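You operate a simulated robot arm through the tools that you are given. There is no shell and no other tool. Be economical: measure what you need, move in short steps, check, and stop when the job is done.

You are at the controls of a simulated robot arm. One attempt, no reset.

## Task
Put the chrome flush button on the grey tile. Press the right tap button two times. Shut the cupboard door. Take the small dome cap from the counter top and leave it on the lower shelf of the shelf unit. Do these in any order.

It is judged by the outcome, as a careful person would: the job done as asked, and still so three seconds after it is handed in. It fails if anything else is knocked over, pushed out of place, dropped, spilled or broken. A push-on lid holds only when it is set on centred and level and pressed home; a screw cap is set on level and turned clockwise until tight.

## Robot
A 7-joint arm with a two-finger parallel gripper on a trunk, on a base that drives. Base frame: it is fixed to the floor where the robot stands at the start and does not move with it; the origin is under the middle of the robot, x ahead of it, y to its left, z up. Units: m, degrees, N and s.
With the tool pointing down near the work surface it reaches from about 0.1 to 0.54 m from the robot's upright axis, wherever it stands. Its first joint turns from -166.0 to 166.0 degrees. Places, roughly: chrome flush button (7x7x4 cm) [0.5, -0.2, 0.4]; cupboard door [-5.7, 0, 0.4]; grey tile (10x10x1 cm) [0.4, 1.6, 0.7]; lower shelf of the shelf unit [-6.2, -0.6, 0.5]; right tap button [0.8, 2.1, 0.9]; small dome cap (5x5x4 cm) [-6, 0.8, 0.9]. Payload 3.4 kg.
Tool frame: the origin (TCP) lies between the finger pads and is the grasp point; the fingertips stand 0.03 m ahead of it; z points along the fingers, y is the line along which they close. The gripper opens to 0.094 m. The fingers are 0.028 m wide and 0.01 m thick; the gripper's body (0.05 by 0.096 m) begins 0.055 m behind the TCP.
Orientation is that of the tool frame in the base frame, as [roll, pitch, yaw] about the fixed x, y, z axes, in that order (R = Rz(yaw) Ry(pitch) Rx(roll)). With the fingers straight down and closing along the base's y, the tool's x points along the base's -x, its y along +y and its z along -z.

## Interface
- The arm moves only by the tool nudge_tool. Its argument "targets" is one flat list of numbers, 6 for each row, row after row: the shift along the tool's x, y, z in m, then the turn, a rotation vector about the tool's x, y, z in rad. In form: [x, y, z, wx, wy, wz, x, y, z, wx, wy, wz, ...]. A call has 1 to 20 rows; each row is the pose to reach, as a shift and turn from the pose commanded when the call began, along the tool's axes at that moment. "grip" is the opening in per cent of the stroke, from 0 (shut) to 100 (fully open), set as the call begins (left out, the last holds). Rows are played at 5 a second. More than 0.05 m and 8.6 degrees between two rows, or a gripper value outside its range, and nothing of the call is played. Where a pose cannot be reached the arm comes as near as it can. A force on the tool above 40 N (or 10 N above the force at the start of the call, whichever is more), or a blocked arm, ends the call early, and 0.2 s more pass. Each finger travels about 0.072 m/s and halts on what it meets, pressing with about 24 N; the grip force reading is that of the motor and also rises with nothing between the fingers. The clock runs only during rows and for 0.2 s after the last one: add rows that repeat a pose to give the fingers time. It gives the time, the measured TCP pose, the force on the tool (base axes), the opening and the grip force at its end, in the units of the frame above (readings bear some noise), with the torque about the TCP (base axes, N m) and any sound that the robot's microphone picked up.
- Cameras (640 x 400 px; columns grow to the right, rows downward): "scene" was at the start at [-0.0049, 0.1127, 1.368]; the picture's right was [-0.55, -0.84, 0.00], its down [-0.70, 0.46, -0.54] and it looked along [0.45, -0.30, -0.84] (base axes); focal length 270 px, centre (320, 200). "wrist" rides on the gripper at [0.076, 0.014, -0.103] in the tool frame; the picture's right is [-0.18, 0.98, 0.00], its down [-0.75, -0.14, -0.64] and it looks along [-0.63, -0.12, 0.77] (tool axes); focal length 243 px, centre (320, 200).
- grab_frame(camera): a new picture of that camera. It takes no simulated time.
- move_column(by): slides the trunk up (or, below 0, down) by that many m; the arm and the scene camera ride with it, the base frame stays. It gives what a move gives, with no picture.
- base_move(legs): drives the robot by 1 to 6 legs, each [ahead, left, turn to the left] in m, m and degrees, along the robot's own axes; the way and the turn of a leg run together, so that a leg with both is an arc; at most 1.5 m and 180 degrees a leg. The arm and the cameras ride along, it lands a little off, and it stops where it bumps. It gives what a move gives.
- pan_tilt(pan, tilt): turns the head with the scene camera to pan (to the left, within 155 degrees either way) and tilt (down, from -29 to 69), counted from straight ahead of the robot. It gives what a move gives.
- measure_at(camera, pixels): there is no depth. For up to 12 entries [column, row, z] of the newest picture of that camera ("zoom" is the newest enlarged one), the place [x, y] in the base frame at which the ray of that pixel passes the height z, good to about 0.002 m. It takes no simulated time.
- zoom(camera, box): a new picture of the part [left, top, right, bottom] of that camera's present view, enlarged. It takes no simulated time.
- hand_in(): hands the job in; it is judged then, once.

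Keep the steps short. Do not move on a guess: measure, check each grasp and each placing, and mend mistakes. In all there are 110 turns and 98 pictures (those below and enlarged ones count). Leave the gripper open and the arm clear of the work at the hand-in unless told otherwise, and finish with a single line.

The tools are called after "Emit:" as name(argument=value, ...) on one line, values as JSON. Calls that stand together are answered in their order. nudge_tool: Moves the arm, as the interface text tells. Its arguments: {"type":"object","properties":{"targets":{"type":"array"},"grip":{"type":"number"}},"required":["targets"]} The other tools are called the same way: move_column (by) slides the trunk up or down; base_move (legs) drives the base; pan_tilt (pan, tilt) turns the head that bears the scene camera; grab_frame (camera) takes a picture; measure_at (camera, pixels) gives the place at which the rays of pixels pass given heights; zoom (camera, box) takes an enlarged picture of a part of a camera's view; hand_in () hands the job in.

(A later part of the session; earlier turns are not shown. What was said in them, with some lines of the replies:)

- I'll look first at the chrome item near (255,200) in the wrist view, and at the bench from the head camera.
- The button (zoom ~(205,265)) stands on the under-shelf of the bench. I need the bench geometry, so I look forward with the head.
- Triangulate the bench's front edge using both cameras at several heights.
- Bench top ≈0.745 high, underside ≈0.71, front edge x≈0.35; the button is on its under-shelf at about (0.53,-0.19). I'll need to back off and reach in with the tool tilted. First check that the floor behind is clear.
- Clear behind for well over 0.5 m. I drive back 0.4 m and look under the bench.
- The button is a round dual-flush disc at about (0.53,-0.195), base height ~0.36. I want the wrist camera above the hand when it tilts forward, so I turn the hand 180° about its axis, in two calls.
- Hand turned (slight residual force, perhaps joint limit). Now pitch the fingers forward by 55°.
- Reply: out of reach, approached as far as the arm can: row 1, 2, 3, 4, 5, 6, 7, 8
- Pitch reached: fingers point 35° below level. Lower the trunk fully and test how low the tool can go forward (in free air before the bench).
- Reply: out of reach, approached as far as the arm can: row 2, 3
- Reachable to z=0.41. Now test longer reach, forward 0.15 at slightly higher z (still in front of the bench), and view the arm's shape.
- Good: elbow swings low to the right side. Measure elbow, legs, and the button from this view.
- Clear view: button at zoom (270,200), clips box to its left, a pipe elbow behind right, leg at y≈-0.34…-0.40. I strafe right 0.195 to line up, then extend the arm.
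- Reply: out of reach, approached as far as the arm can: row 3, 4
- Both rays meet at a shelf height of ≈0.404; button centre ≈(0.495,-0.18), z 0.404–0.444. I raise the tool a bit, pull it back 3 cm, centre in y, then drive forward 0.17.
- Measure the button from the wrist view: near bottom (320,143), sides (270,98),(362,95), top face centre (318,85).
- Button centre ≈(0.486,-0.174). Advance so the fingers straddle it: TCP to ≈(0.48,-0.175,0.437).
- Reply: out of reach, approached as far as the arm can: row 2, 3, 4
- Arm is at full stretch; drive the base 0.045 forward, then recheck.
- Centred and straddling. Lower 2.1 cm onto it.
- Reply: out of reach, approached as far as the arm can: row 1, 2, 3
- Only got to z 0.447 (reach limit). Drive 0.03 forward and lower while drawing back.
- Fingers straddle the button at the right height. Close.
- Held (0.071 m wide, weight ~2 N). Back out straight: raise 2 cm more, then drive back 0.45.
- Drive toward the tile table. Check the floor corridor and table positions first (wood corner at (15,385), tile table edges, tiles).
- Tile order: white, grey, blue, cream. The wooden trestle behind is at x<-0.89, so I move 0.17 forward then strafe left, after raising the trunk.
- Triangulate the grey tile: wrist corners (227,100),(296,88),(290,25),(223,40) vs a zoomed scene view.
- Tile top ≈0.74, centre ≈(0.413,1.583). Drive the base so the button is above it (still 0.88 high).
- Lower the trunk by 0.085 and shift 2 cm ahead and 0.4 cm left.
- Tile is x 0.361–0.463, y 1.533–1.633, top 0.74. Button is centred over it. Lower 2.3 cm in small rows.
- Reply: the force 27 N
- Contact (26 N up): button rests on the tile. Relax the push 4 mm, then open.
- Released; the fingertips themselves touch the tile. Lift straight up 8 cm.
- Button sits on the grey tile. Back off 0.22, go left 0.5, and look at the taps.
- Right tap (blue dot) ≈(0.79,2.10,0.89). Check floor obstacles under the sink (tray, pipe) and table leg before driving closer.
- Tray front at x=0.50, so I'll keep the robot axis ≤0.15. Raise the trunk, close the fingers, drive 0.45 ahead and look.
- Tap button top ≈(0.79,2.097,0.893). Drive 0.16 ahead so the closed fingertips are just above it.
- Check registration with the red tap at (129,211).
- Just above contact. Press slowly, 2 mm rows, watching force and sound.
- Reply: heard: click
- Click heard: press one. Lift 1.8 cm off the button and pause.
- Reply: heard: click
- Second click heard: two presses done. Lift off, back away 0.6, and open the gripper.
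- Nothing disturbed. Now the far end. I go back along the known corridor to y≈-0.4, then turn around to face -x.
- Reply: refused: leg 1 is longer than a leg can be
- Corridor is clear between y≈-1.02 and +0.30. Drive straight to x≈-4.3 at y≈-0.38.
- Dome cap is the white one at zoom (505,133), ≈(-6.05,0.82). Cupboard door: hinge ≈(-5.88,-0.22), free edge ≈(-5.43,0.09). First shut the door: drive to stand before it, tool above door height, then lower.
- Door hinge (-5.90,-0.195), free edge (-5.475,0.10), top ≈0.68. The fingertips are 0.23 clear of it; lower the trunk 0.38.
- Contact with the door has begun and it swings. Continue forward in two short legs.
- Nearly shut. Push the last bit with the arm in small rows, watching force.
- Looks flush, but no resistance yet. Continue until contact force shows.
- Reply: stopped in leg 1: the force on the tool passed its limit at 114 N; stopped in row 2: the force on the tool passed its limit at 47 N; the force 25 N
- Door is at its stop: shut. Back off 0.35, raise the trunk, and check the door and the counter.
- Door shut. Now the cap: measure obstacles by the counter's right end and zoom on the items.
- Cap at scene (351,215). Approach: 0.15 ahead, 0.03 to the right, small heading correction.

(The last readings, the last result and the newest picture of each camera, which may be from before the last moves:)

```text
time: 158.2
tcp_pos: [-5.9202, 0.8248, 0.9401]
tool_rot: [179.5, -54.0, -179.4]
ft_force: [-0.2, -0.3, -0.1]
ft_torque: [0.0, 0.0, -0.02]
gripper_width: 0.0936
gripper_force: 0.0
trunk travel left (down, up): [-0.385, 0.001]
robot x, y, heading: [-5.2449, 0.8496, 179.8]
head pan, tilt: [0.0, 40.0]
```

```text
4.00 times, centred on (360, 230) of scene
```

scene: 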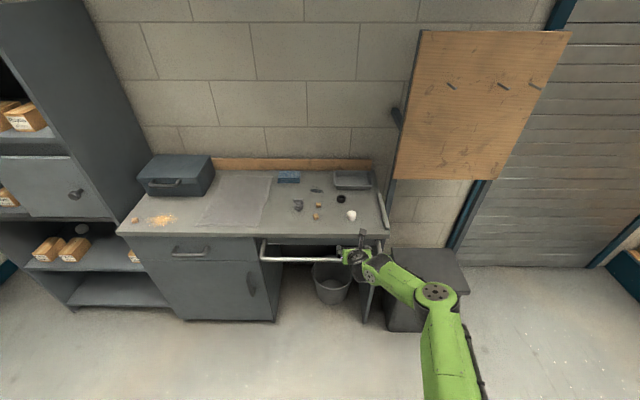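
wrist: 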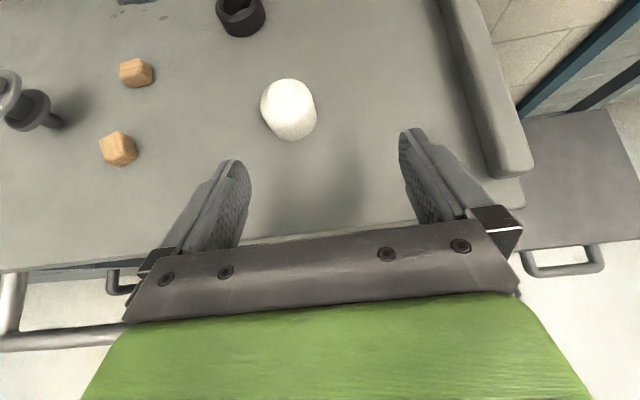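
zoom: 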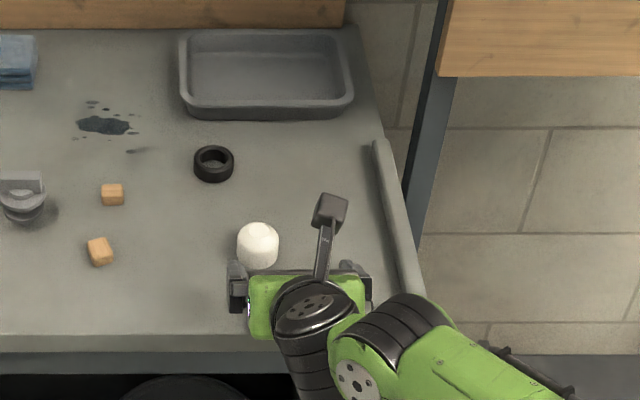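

Emit:
measure_at(camera="wrist", pixels=[[293, 140, 0.84], [293, 140, 0.86], [293, 140, 0.88], [261, 108, 0.88], [316, 110, 0.88], [121, 167, 0.84], [121, 167, 0.86], [121, 167, 0.88]])

Emit:
measure_at(camera="zoom", pixels=[[257, 269, 0.84], [257, 269, 0.86], [257, 269, 0.88], [237, 250, 0.88], [279, 250, 0.88], [98, 267, 0.84], [98, 267, 0.86], [98, 267, 0.88]])

```text
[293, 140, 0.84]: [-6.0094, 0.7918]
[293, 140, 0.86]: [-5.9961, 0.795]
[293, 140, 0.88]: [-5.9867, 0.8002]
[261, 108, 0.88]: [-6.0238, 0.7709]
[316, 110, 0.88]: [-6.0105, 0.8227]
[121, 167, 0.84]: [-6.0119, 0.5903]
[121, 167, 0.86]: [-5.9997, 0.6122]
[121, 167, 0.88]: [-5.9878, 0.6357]
```

```text
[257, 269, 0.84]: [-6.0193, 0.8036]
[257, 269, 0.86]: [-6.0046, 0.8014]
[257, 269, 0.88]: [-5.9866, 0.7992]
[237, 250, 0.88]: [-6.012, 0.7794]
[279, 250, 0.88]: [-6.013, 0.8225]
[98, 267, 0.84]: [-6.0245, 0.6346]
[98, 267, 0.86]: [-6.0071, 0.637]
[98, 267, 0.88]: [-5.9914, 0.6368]
```

Counter height ≈0.88; cap centre ≈(-6.012,0.799). First centre the tool in y with the arm and pull it back/up a little, then drive in.

Emit:
nudge_tool(targets=[-0.003, -0.013, -0.016, 0, 0, 0, -0.0055, -0.026, -0.033, 0, 0, 0, -0.0055, -0.026, -0.033, 0, 0, 0])

Emit:
base_move(legs=[[0.08, 0, 0]])

Emit:
grab_frame(camera="wrist")

```text
time: 159.0
tcp_pos: [-5.8907, 0.7978, 0.9559]
tool_rot: [179.6, -54.2, -179.3]
ft_force: [-0.6, -0.4, 0.1]
ft_torque: [0.02, 0.0, 0.03]
gripper_width: 0.0939
gripper_force: 0.1
trunk travel left (down, up): [-0.385, 0.001]
robot x, y, heading: [-5.2458, 0.8516, 179.7]
head pan, tilt: [0.0, 40.0]
```

```text
time: 160.0
tcp_pos: [-5.9713, 0.7993, 0.9536]
tool_rot: [179.6, -54.0, -179.6]
ft_force: [-0.5, -0.1, -1.0]
ft_torque: [-0.01, -0.02, 0.0]
gripper_width: 0.094
gripper_force: 0.1
trunk travel left (down, up): [-0.385, 0.001]
robot x, y, heading: [-5.324, 0.8527, 179.9]
head pan, tilt: [0.0, 40.0]
```

```text
29 pictures are left
```

wrist: 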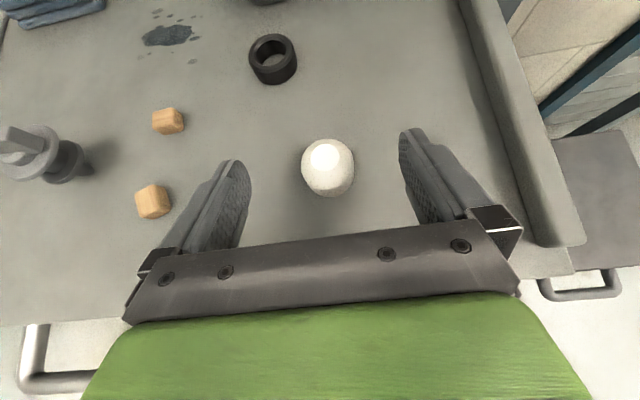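

Emit:
measure_at(camera="wrist", pixels=[[330, 196, 0.88], [302, 170, 0.895], [355, 170, 0.895], [152, 217, 0.88]])

Emit:
base_move(legs=[[0.05, 0, 0]])

```text
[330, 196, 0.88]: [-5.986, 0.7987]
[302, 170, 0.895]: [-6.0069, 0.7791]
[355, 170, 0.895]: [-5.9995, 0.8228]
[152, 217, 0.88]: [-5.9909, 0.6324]
```

```text
time: 161.0
tcp_pos: [-6.0202, 0.8001, 0.9538]
tool_rot: [179.7, -54.0, -179.5]
ft_force: [0.4, 0.1, -1.2]
ft_torque: [-0.03, 0.01, -0.04]
gripper_width: 0.0939
gripper_force: 0.1
trunk travel left (down, up): [-0.385, 0.001]
robot x, y, heading: [-5.3784, 0.8493, 179.9]
head pan, tilt: [0.0, 40.0]
```

Cap centre ≈(-6.009,0.801). Lower 4 cm while drawing back 1.8 cm.

Emit:
nudge_tool(targets=[-0.015, 0, 0.003, 0, 0, 0, -0.03, 0, 0.006, 0, 0, 0, -0.038, 0, 0.008, 0, 0, 0, -0.043, 0, 0.009, 0, 0, 0, -0.043, 0, 0.009, 0, 0, 0])

Emit:
grab_frame(camera="wrist")

```text
time: 162.2
tcp_pos: [-6.0007, 0.7997, 0.9171]
tool_rot: [179.6, -54.0, -179.6]
ft_force: [-0.5, 0.3, 0.5]
ft_torque: [0.01, 0.01, -0.02]
gripper_width: 0.0941
gripper_force: 0.1
trunk travel left (down, up): [-0.385, 0.001]
robot x, y, heading: [-5.3774, 0.8509, 179.8]
head pan, tilt: [0.0, 40.0]
```

```text
28 pictures are left
```

wrist: 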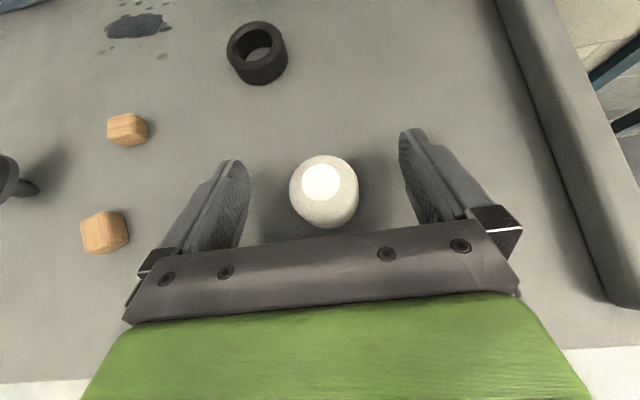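

Centred. Lower 4 mm more and close.

Emit:
nudge_tool(targets=[-0.0033, 0, 0.0023, 0, 0, 0, -0.0033, 0, 0.0023, 0, 0, 0])

Emit:
nudge_tool(grip=0, targets=[0, 0, 0, 0, 0, 0, 0, 0, 0, 0, 0, 0, 0, 0, 0, 0, 0, 0, 0, 0, 0, 0, 0, 0, 0, 0, 0, 0, 0, 0])

Emit:
nudge_tool(targets=[0.016, 0, -0.012, 0, 0, 0, 0.033, 0, -0.023, 0, 0, 0, 0.033, 0, -0.023, 0, 0, 0])

Emit:
grab_frame(camera="wrist")

```text
time: 162.8
tcp_pos: [-6.0017, 0.8013, 0.9126]
tool_rot: [179.5, -54.2, -179.5]
ft_force: [-0.1, 0.5, 0.2]
ft_torque: [-0.04, -0.01, 0.01]
gripper_width: 0.094
gripper_force: 0.1
trunk travel left (down, up): [-0.385, 0.001]
robot x, y, heading: [-5.3734, 0.8534, 179.8]
head pan, tilt: [0.0, 40.0]
```

```text
time: 164.0
tcp_pos: [-6.002, 0.8004, 0.9123]
tool_rot: [179.6, -54.0, -179.5]
ft_force: [-0.1, 0.3, 0.4]
ft_torque: [-0.03, 0.01, 0.03]
gripper_width: 0.0404
gripper_force: 24.0
trunk travel left (down, up): [-0.385, 0.001]
robot x, y, heading: [-5.3774, 0.8513, 179.6]
head pan, tilt: [0.0, 40.0]
```

```text
time: 164.8
tcp_pos: [-6.0018, 0.802, 0.9521]
tool_rot: [179.6, -54.0, -179.5]
ft_force: [-0.7, 0.1, -0.1]
ft_torque: [0.0, 0.02, 0.0]
gripper_width: 0.0404
gripper_force: 24.1
trunk travel left (down, up): [-0.385, 0.001]
robot x, y, heading: [-5.3782, 0.8513, 179.8]
head pan, tilt: [0.0, 40.0]
```

```text
27 pictures are left
```

wrist: 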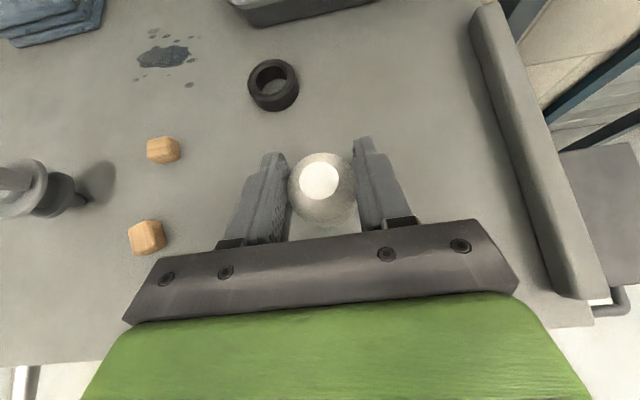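

Cap gripped (0.040). Back out 0.35, strafe left in front of the shelf unit, and look at it.

Emit:
base_move(legs=[[-0.32, 0, 0], [0, 1.35, 0]])

Emit:
pan_tilt(pan=0, tilt=40)

Emit:
grab_frame(camera="scene")

Emit:
grab_frame(camera="wrist")

```text
time: 173.4
tcp_pos: [-5.7034, -0.5805, 0.9522]
tool_rot: [179.6, -54.0, 179.6]
ft_force: [-0.4, 0.4, 0.3]
ft_torque: [-0.01, -0.04, 0.0]
gripper_width: 0.0405
gripper_force: 23.8
trunk travel left (down, up): [-0.385, 0.001]
robot x, y, heading: [-5.0788, -0.5371, 178.7]
head pan, tilt: [0.0, 40.0]
```

```text
time: 174.0
tcp_pos: [-5.7037, -0.5808, 0.951]
tool_rot: [179.6, -54.1, 179.6]
ft_force: [0.2, 0.6, -0.5]
ft_torque: [-0.02, 0.02, 0.02]
gripper_width: 0.0404
gripper_force: 23.9
trunk travel left (down, up): [-0.385, 0.001]
robot x, y, heading: [-5.0737, -0.5356, 178.8]
head pan, tilt: [0.0, 40.0]
```

```text
26 pictures are left
```

scene: 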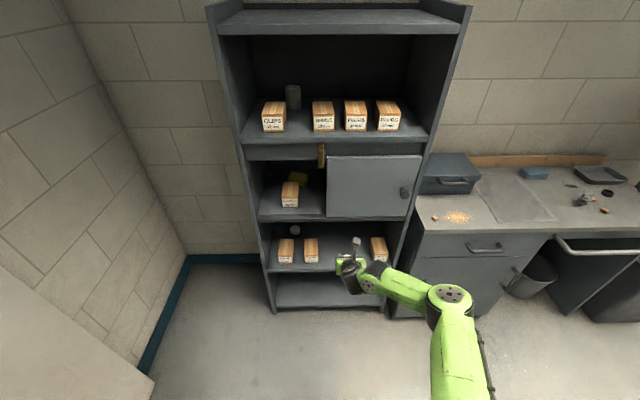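

```text
25 pictures are left
```

wrist: 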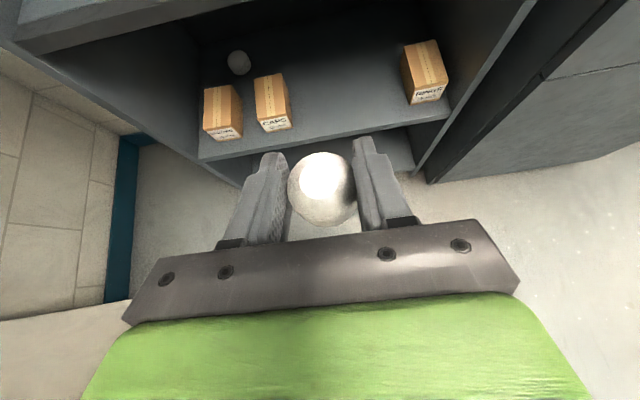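

Emit:
zoom(camera="scene", box=[240, 180, 440, 305])

Emit:
measure_at(camera="wrist", pixels=[[291, 126, 0.44], [291, 126, 0.48], [291, 126, 0.52], [210, 141, 0.44], [210, 141, 0.48], [210, 141, 0.52], [447, 97, 0.48], [410, 105, 0.48], [320, 141, 0.48], [15, 35, 0.8]])

```text
3.20 times, centred on (340, 242) of scene
```

zoom: 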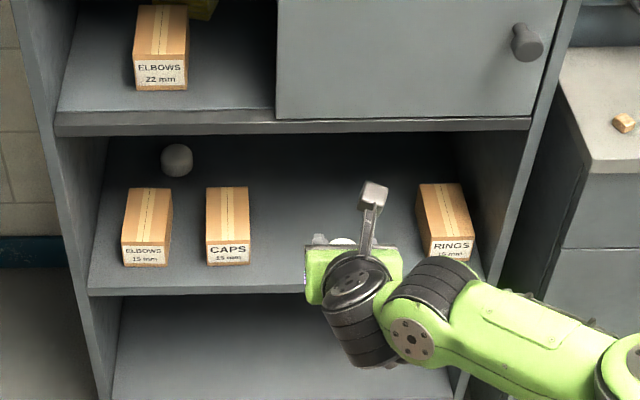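

```text
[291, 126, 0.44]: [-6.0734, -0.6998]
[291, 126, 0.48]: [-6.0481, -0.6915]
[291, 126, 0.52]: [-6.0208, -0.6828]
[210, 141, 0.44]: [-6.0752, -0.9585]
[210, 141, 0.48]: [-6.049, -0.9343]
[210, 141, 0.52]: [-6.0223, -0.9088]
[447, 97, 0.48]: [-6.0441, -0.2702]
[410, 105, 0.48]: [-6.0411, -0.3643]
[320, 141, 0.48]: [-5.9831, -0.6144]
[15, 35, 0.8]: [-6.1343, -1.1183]
```

Emit:
measure_at(camera="zoom", pixels=[[249, 264, 0.44], [249, 264, 0.48], [249, 264, 0.52], [123, 267, 0.44], [123, 267, 0.48], [123, 267, 0.52], [200, 290, 0.5], [300, 118, 0.8], [300, 118, 0.85], [300, 131, 0.8], [427, 258, 0.52]])

```text
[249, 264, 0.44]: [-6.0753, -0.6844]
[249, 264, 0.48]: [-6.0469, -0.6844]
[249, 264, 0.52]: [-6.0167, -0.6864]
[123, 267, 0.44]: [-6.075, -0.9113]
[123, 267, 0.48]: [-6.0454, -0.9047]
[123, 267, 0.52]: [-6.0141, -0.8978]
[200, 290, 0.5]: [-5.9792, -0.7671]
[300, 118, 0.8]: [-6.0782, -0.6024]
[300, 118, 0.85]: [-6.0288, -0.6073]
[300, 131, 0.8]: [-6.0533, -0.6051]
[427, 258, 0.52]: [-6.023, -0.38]
```

Lower shelf ≈0.51–0.52, front edge x≈-5.97, free gap between CAPS (y -0.685) and RINGS (y -0.38) boxes. Lower the trunk 0.35, then line up at y≈-0.535.

Emit:
move_column(by=-0.34)

Emit:
base_move(legs=[[0.1, -0.055, 1.2]])

Emit:
grab_frame(camera="wrist")

Emit:
grab_frame(camera="scene")

```text
time: 177.3
tcp_pos: [-5.7033, -0.5791, 0.6109]
tool_rot: [179.7, -54.1, 179.6]
ft_force: [-0.1, 0.3, -0.9]
ft_torque: [-0.02, 0.02, 0.01]
gripper_width: 0.0405
gripper_force: 23.9
trunk travel left (down, up): [-0.045, 0.341]
robot x, y, heading: [-5.0773, -0.5387, 178.7]
head pan, tilt: [0.0, 40.0]
```

```text
time: 178.5
tcp_pos: [-5.802, -0.536, 0.6111]
tool_rot: [179.7, -54.1, -179.2]
ft_force: [0.7, -0.1, 0.4]
ft_torque: [0.0, -0.01, -0.02]
gripper_width: 0.0403
gripper_force: 23.7
trunk travel left (down, up): [-0.045, 0.341]
robot x, y, heading: [-5.1724, -0.4812, 179.7]
head pan, tilt: [0.0, 40.0]
```

```text
23 pictures are left
```

wrist: 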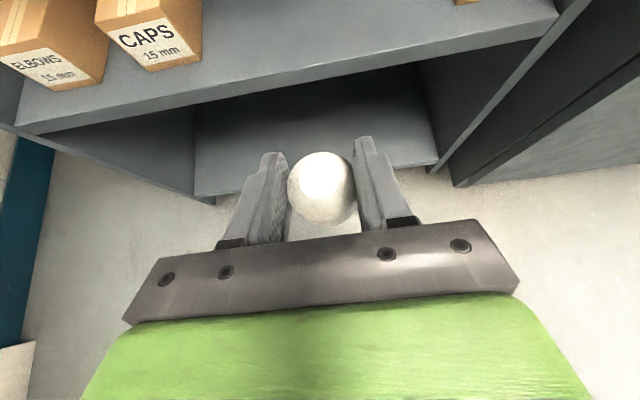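

```text
22 pictures are left
```

scene: 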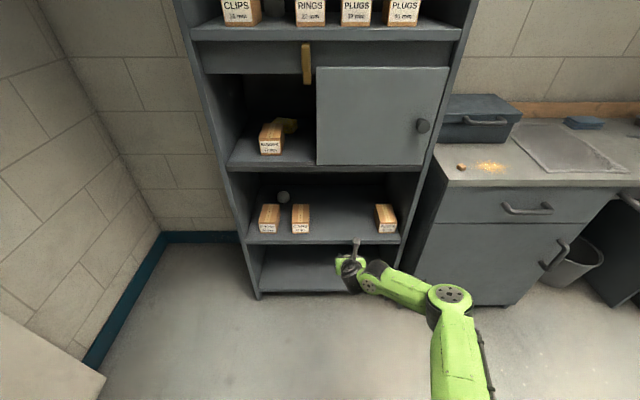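

Emit:
measure_at(camera="wrist", pixels=[[202, 58, 0.48], [202, 58, 0.5], [202, 58, 0.52], [202, 58, 0.54], [60, 91, 0.5], [60, 91, 0.52], [300, 75, 0.5], [300, 75, 0.52], [548, 15, 0.5]])

Emit:
measure_at(camera="scene", pixels=[[309, 232, 0.48], [309, 232, 0.5], [309, 232, 0.52], [260, 233, 0.5], [375, 230, 0.5], [320, 244, 0.5]])

```text
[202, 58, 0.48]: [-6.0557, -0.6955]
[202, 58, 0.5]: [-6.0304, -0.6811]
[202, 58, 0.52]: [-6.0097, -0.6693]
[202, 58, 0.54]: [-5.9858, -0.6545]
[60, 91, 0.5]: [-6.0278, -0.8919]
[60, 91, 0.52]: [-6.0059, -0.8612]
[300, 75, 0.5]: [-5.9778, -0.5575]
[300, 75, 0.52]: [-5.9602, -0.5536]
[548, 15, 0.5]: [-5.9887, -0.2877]
```

```text
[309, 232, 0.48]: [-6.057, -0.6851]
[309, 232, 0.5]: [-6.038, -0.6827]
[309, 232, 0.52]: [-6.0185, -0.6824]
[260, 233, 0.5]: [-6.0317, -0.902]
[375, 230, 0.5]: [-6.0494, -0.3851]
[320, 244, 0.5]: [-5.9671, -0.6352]
```

Shelf top ≈0.497. Drive 0.24 in at this height, then lower.

Emit:
base_move(legs=[[0.24, 0, 0]])

Emit:
move_column(by=-0.045)

Emit:
grab_frame(camera="wrist")

```text
time: 180.3
tcp_pos: [-6.0441, -0.5356, 0.611]
tool_rot: [179.6, -54.0, -179.3]
ft_force: [0.5, 0.5, -0.5]
ft_torque: [-0.01, 0.03, 0.02]
gripper_width: 0.0405
gripper_force: 24.4
trunk travel left (down, up): [-0.045, 0.341]
robot x, y, heading: [-5.4195, -0.4827, 180.1]
head pan, tilt: [0.0, 40.0]
```

```text
time: 181.2
tcp_pos: [-6.0437, -0.5357, 0.5688]
tool_rot: [179.5, -54.1, -179.3]
ft_force: [-0.4, 0.7, 0.1]
ft_torque: [-0.01, -0.01, -0.01]
gripper_width: 0.0408
gripper_force: 24.0
trunk travel left (down, up): [0.0, 0.386]
robot x, y, heading: [-5.4219, -0.4855, 179.8]
head pan, tilt: [0.0, 40.0]
```

```text
21 pictures are left
```

wrist: 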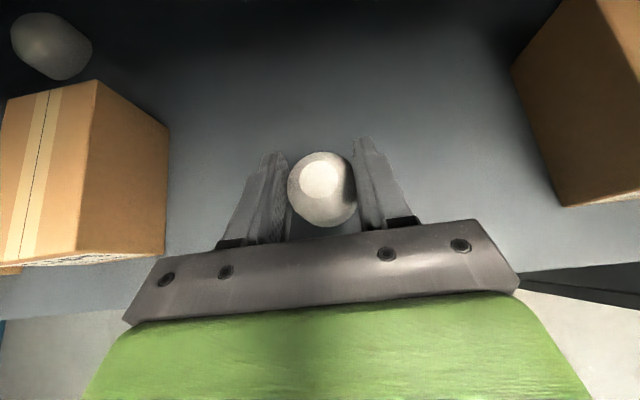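

Well inside and clear of both boxes. Lower gently until contact.

Emit:
nudge_tool(targets=[-0.012, 0, 0.013, 0, 0, 0, -0.0196, 0, 0.0242, 0, 0, 0, -0.0228, 0, 0.0265, 0, 0, 0, -0.0252, 0, 0.0283, 0, 0, 0, -0.0277, 0, 0.03, 0, 0, 0, -0.0293, 0, 0.0313, 0, 0, 0])

```text
time: 182.6
tcp_pos: [-6.0516, -0.5362, 0.5292]
tool_rot: [179.8, -54.5, -179.6]
ft_force: [1.3, 0.3, 21.8]
ft_torque: [-0.37, 0.16, 0.12]
gripper_width: 0.0409
gripper_force: 24.0
trunk travel left (down, up): [0.0, 0.386]
robot x, y, heading: [-5.4176, -0.482, 179.9]
head pan, tilt: [0.0, 40.0]
```

Contact at 0.529 (22 N), exactly as expected. Relax 2 mm, open, then lift.

Emit:
nudge_tool(targets=[0.002, 0, -0.0015, 0, 0, 0, 0.002, 0, -0.0015, 0, 0, 0])

Emit:
nudge_tool(grip=100, targets=[0, 0, 0, 0, 0, 0, 0, 0, 0, 0, 0, 0, 0, 0, 0, 0, 0, 0, 0, 0, 0, 0, 0, 0])

Emit:
nudge_tool(targets=[0.016, 0, -0.012, 0, 0, 0, 0.035, 0, -0.025, 0, 0, 0, 0.06, 0, -0.043, 0, 0, 0, 0.06, 0, -0.043, 0, 0, 0])

Emit:
grab_frame(camera="wrist")

```text
time: 183.2
tcp_pos: [-6.0513, -0.5351, 0.5279]
tool_rot: [179.7, -54.1, -179.4]
ft_force: [-5.5, -2.5, 14.9]
ft_torque: [-0.38, 0.4, -0.06]
gripper_width: 0.0404
gripper_force: 24.0
trunk travel left (down, up): [0.0, 0.386]
robot x, y, heading: [-5.4173, -0.4851, 179.8]
head pan, tilt: [0.0, 40.0]
```

```text
time: 184.2
tcp_pos: [-6.0518, -0.5368, 0.5287]
tool_rot: [179.7, -54.2, -179.4]
ft_force: [9.3, 9.1, 15.6]
ft_torque: [-0.46, -0.01, 0.28]
gripper_width: 0.089
gripper_force: 0.0
trunk travel left (down, up): [0.0, 0.386]
robot x, y, heading: [-5.416, -0.4858, 180.0]
head pan, tilt: [0.0, 40.0]
```

```text
time: 185.2
tcp_pos: [-6.0511, -0.5364, 0.6034]
tool_rot: [179.5, -54.0, -179.3]
ft_force: [-0.7, -0.6, 0.7]
ft_torque: [0.05, 0.0, 0.01]
gripper_width: 0.0943
gripper_force: 0.1
trunk travel left (down, up): [0.0, 0.386]
robot x, y, heading: [-5.4157, -0.479, 180.1]
head pan, tilt: [0.0, 40.0]
```

```text
20 pictures are left
```

wrist: 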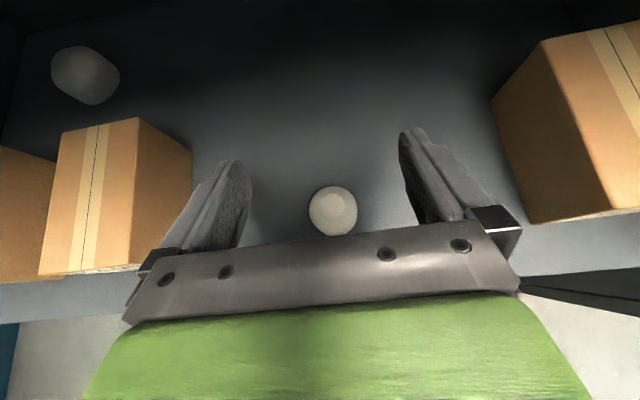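

Cap stands upright on the shelf. Back out and take a final look.

Emit:
base_move(legs=[[-0.4, 0, 0]])

Emit:
pan_tilt(pan=-5, tilt=35)

Emit:
grab_frame(camera="scene")

Emit:
zoom(camera="scene", box=[220, 120, 460, 270])

```text
time: 187.7
tcp_pos: [-5.6541, -0.5358, 0.6027]
tool_rot: [179.6, -54.1, -179.3]
ft_force: [-0.4, -0.3, 0.3]
ft_torque: [0.03, -0.01, 0.02]
gripper_width: 0.0937
gripper_force: 0.0
trunk travel left (down, up): [0.0, 0.386]
robot x, y, heading: [-5.0211, -0.4866, 179.7]
head pan, tilt: [0.0, 40.0]
```

```text
time: 188.3
tcp_pos: [-5.6538, -0.5355, 0.6022]
tool_rot: [179.6, -54.1, -179.2]
ft_force: [-0.3, -0.1, 0.9]
ft_torque: [-0.03, 0.01, -0.02]
gripper_width: 0.094
gripper_force: 0.0
trunk travel left (down, up): [0.0, 0.386]
robot x, y, heading: [-5.0201, -0.4805, 180.0]
head pan, tilt: [-5.0, 35.0]
```

```text
19 pictures are left
```

scene: 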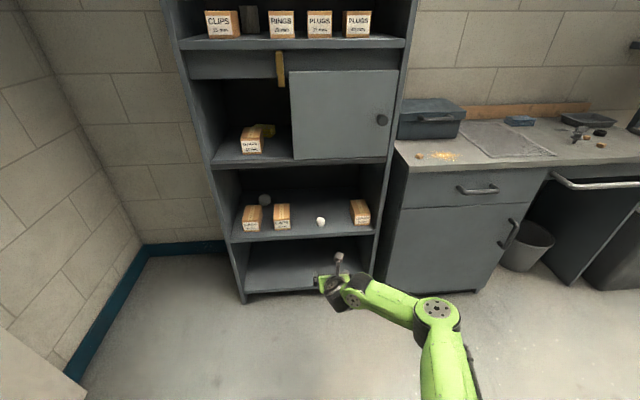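

```text
2.67 times, centred on (340, 195) of scene
```

zoom: 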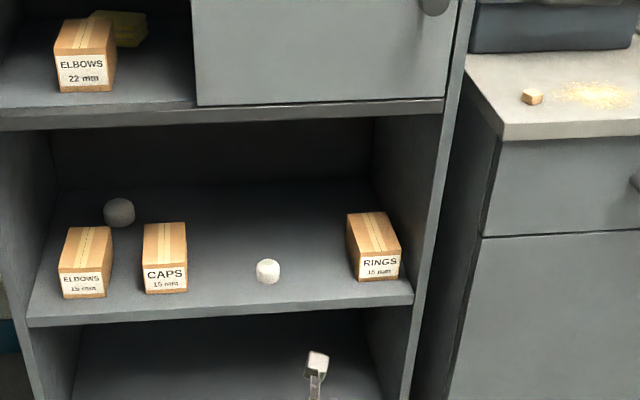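

The cap stands on the lower shelf (z≈0.5), the door is shut, the tap was pressed twice and the button is on the grey tile. The gripper is open and clear, so I'm handing in.

Emit:
hand_in()

```text
The job is handed in.
```

All four tasks are done and handed in: the chrome flush button is on the grey tile, the right tap button was pressed twice (a click heard each time), the cupboard door is shut, and the small dome cap is on the lower shelf.
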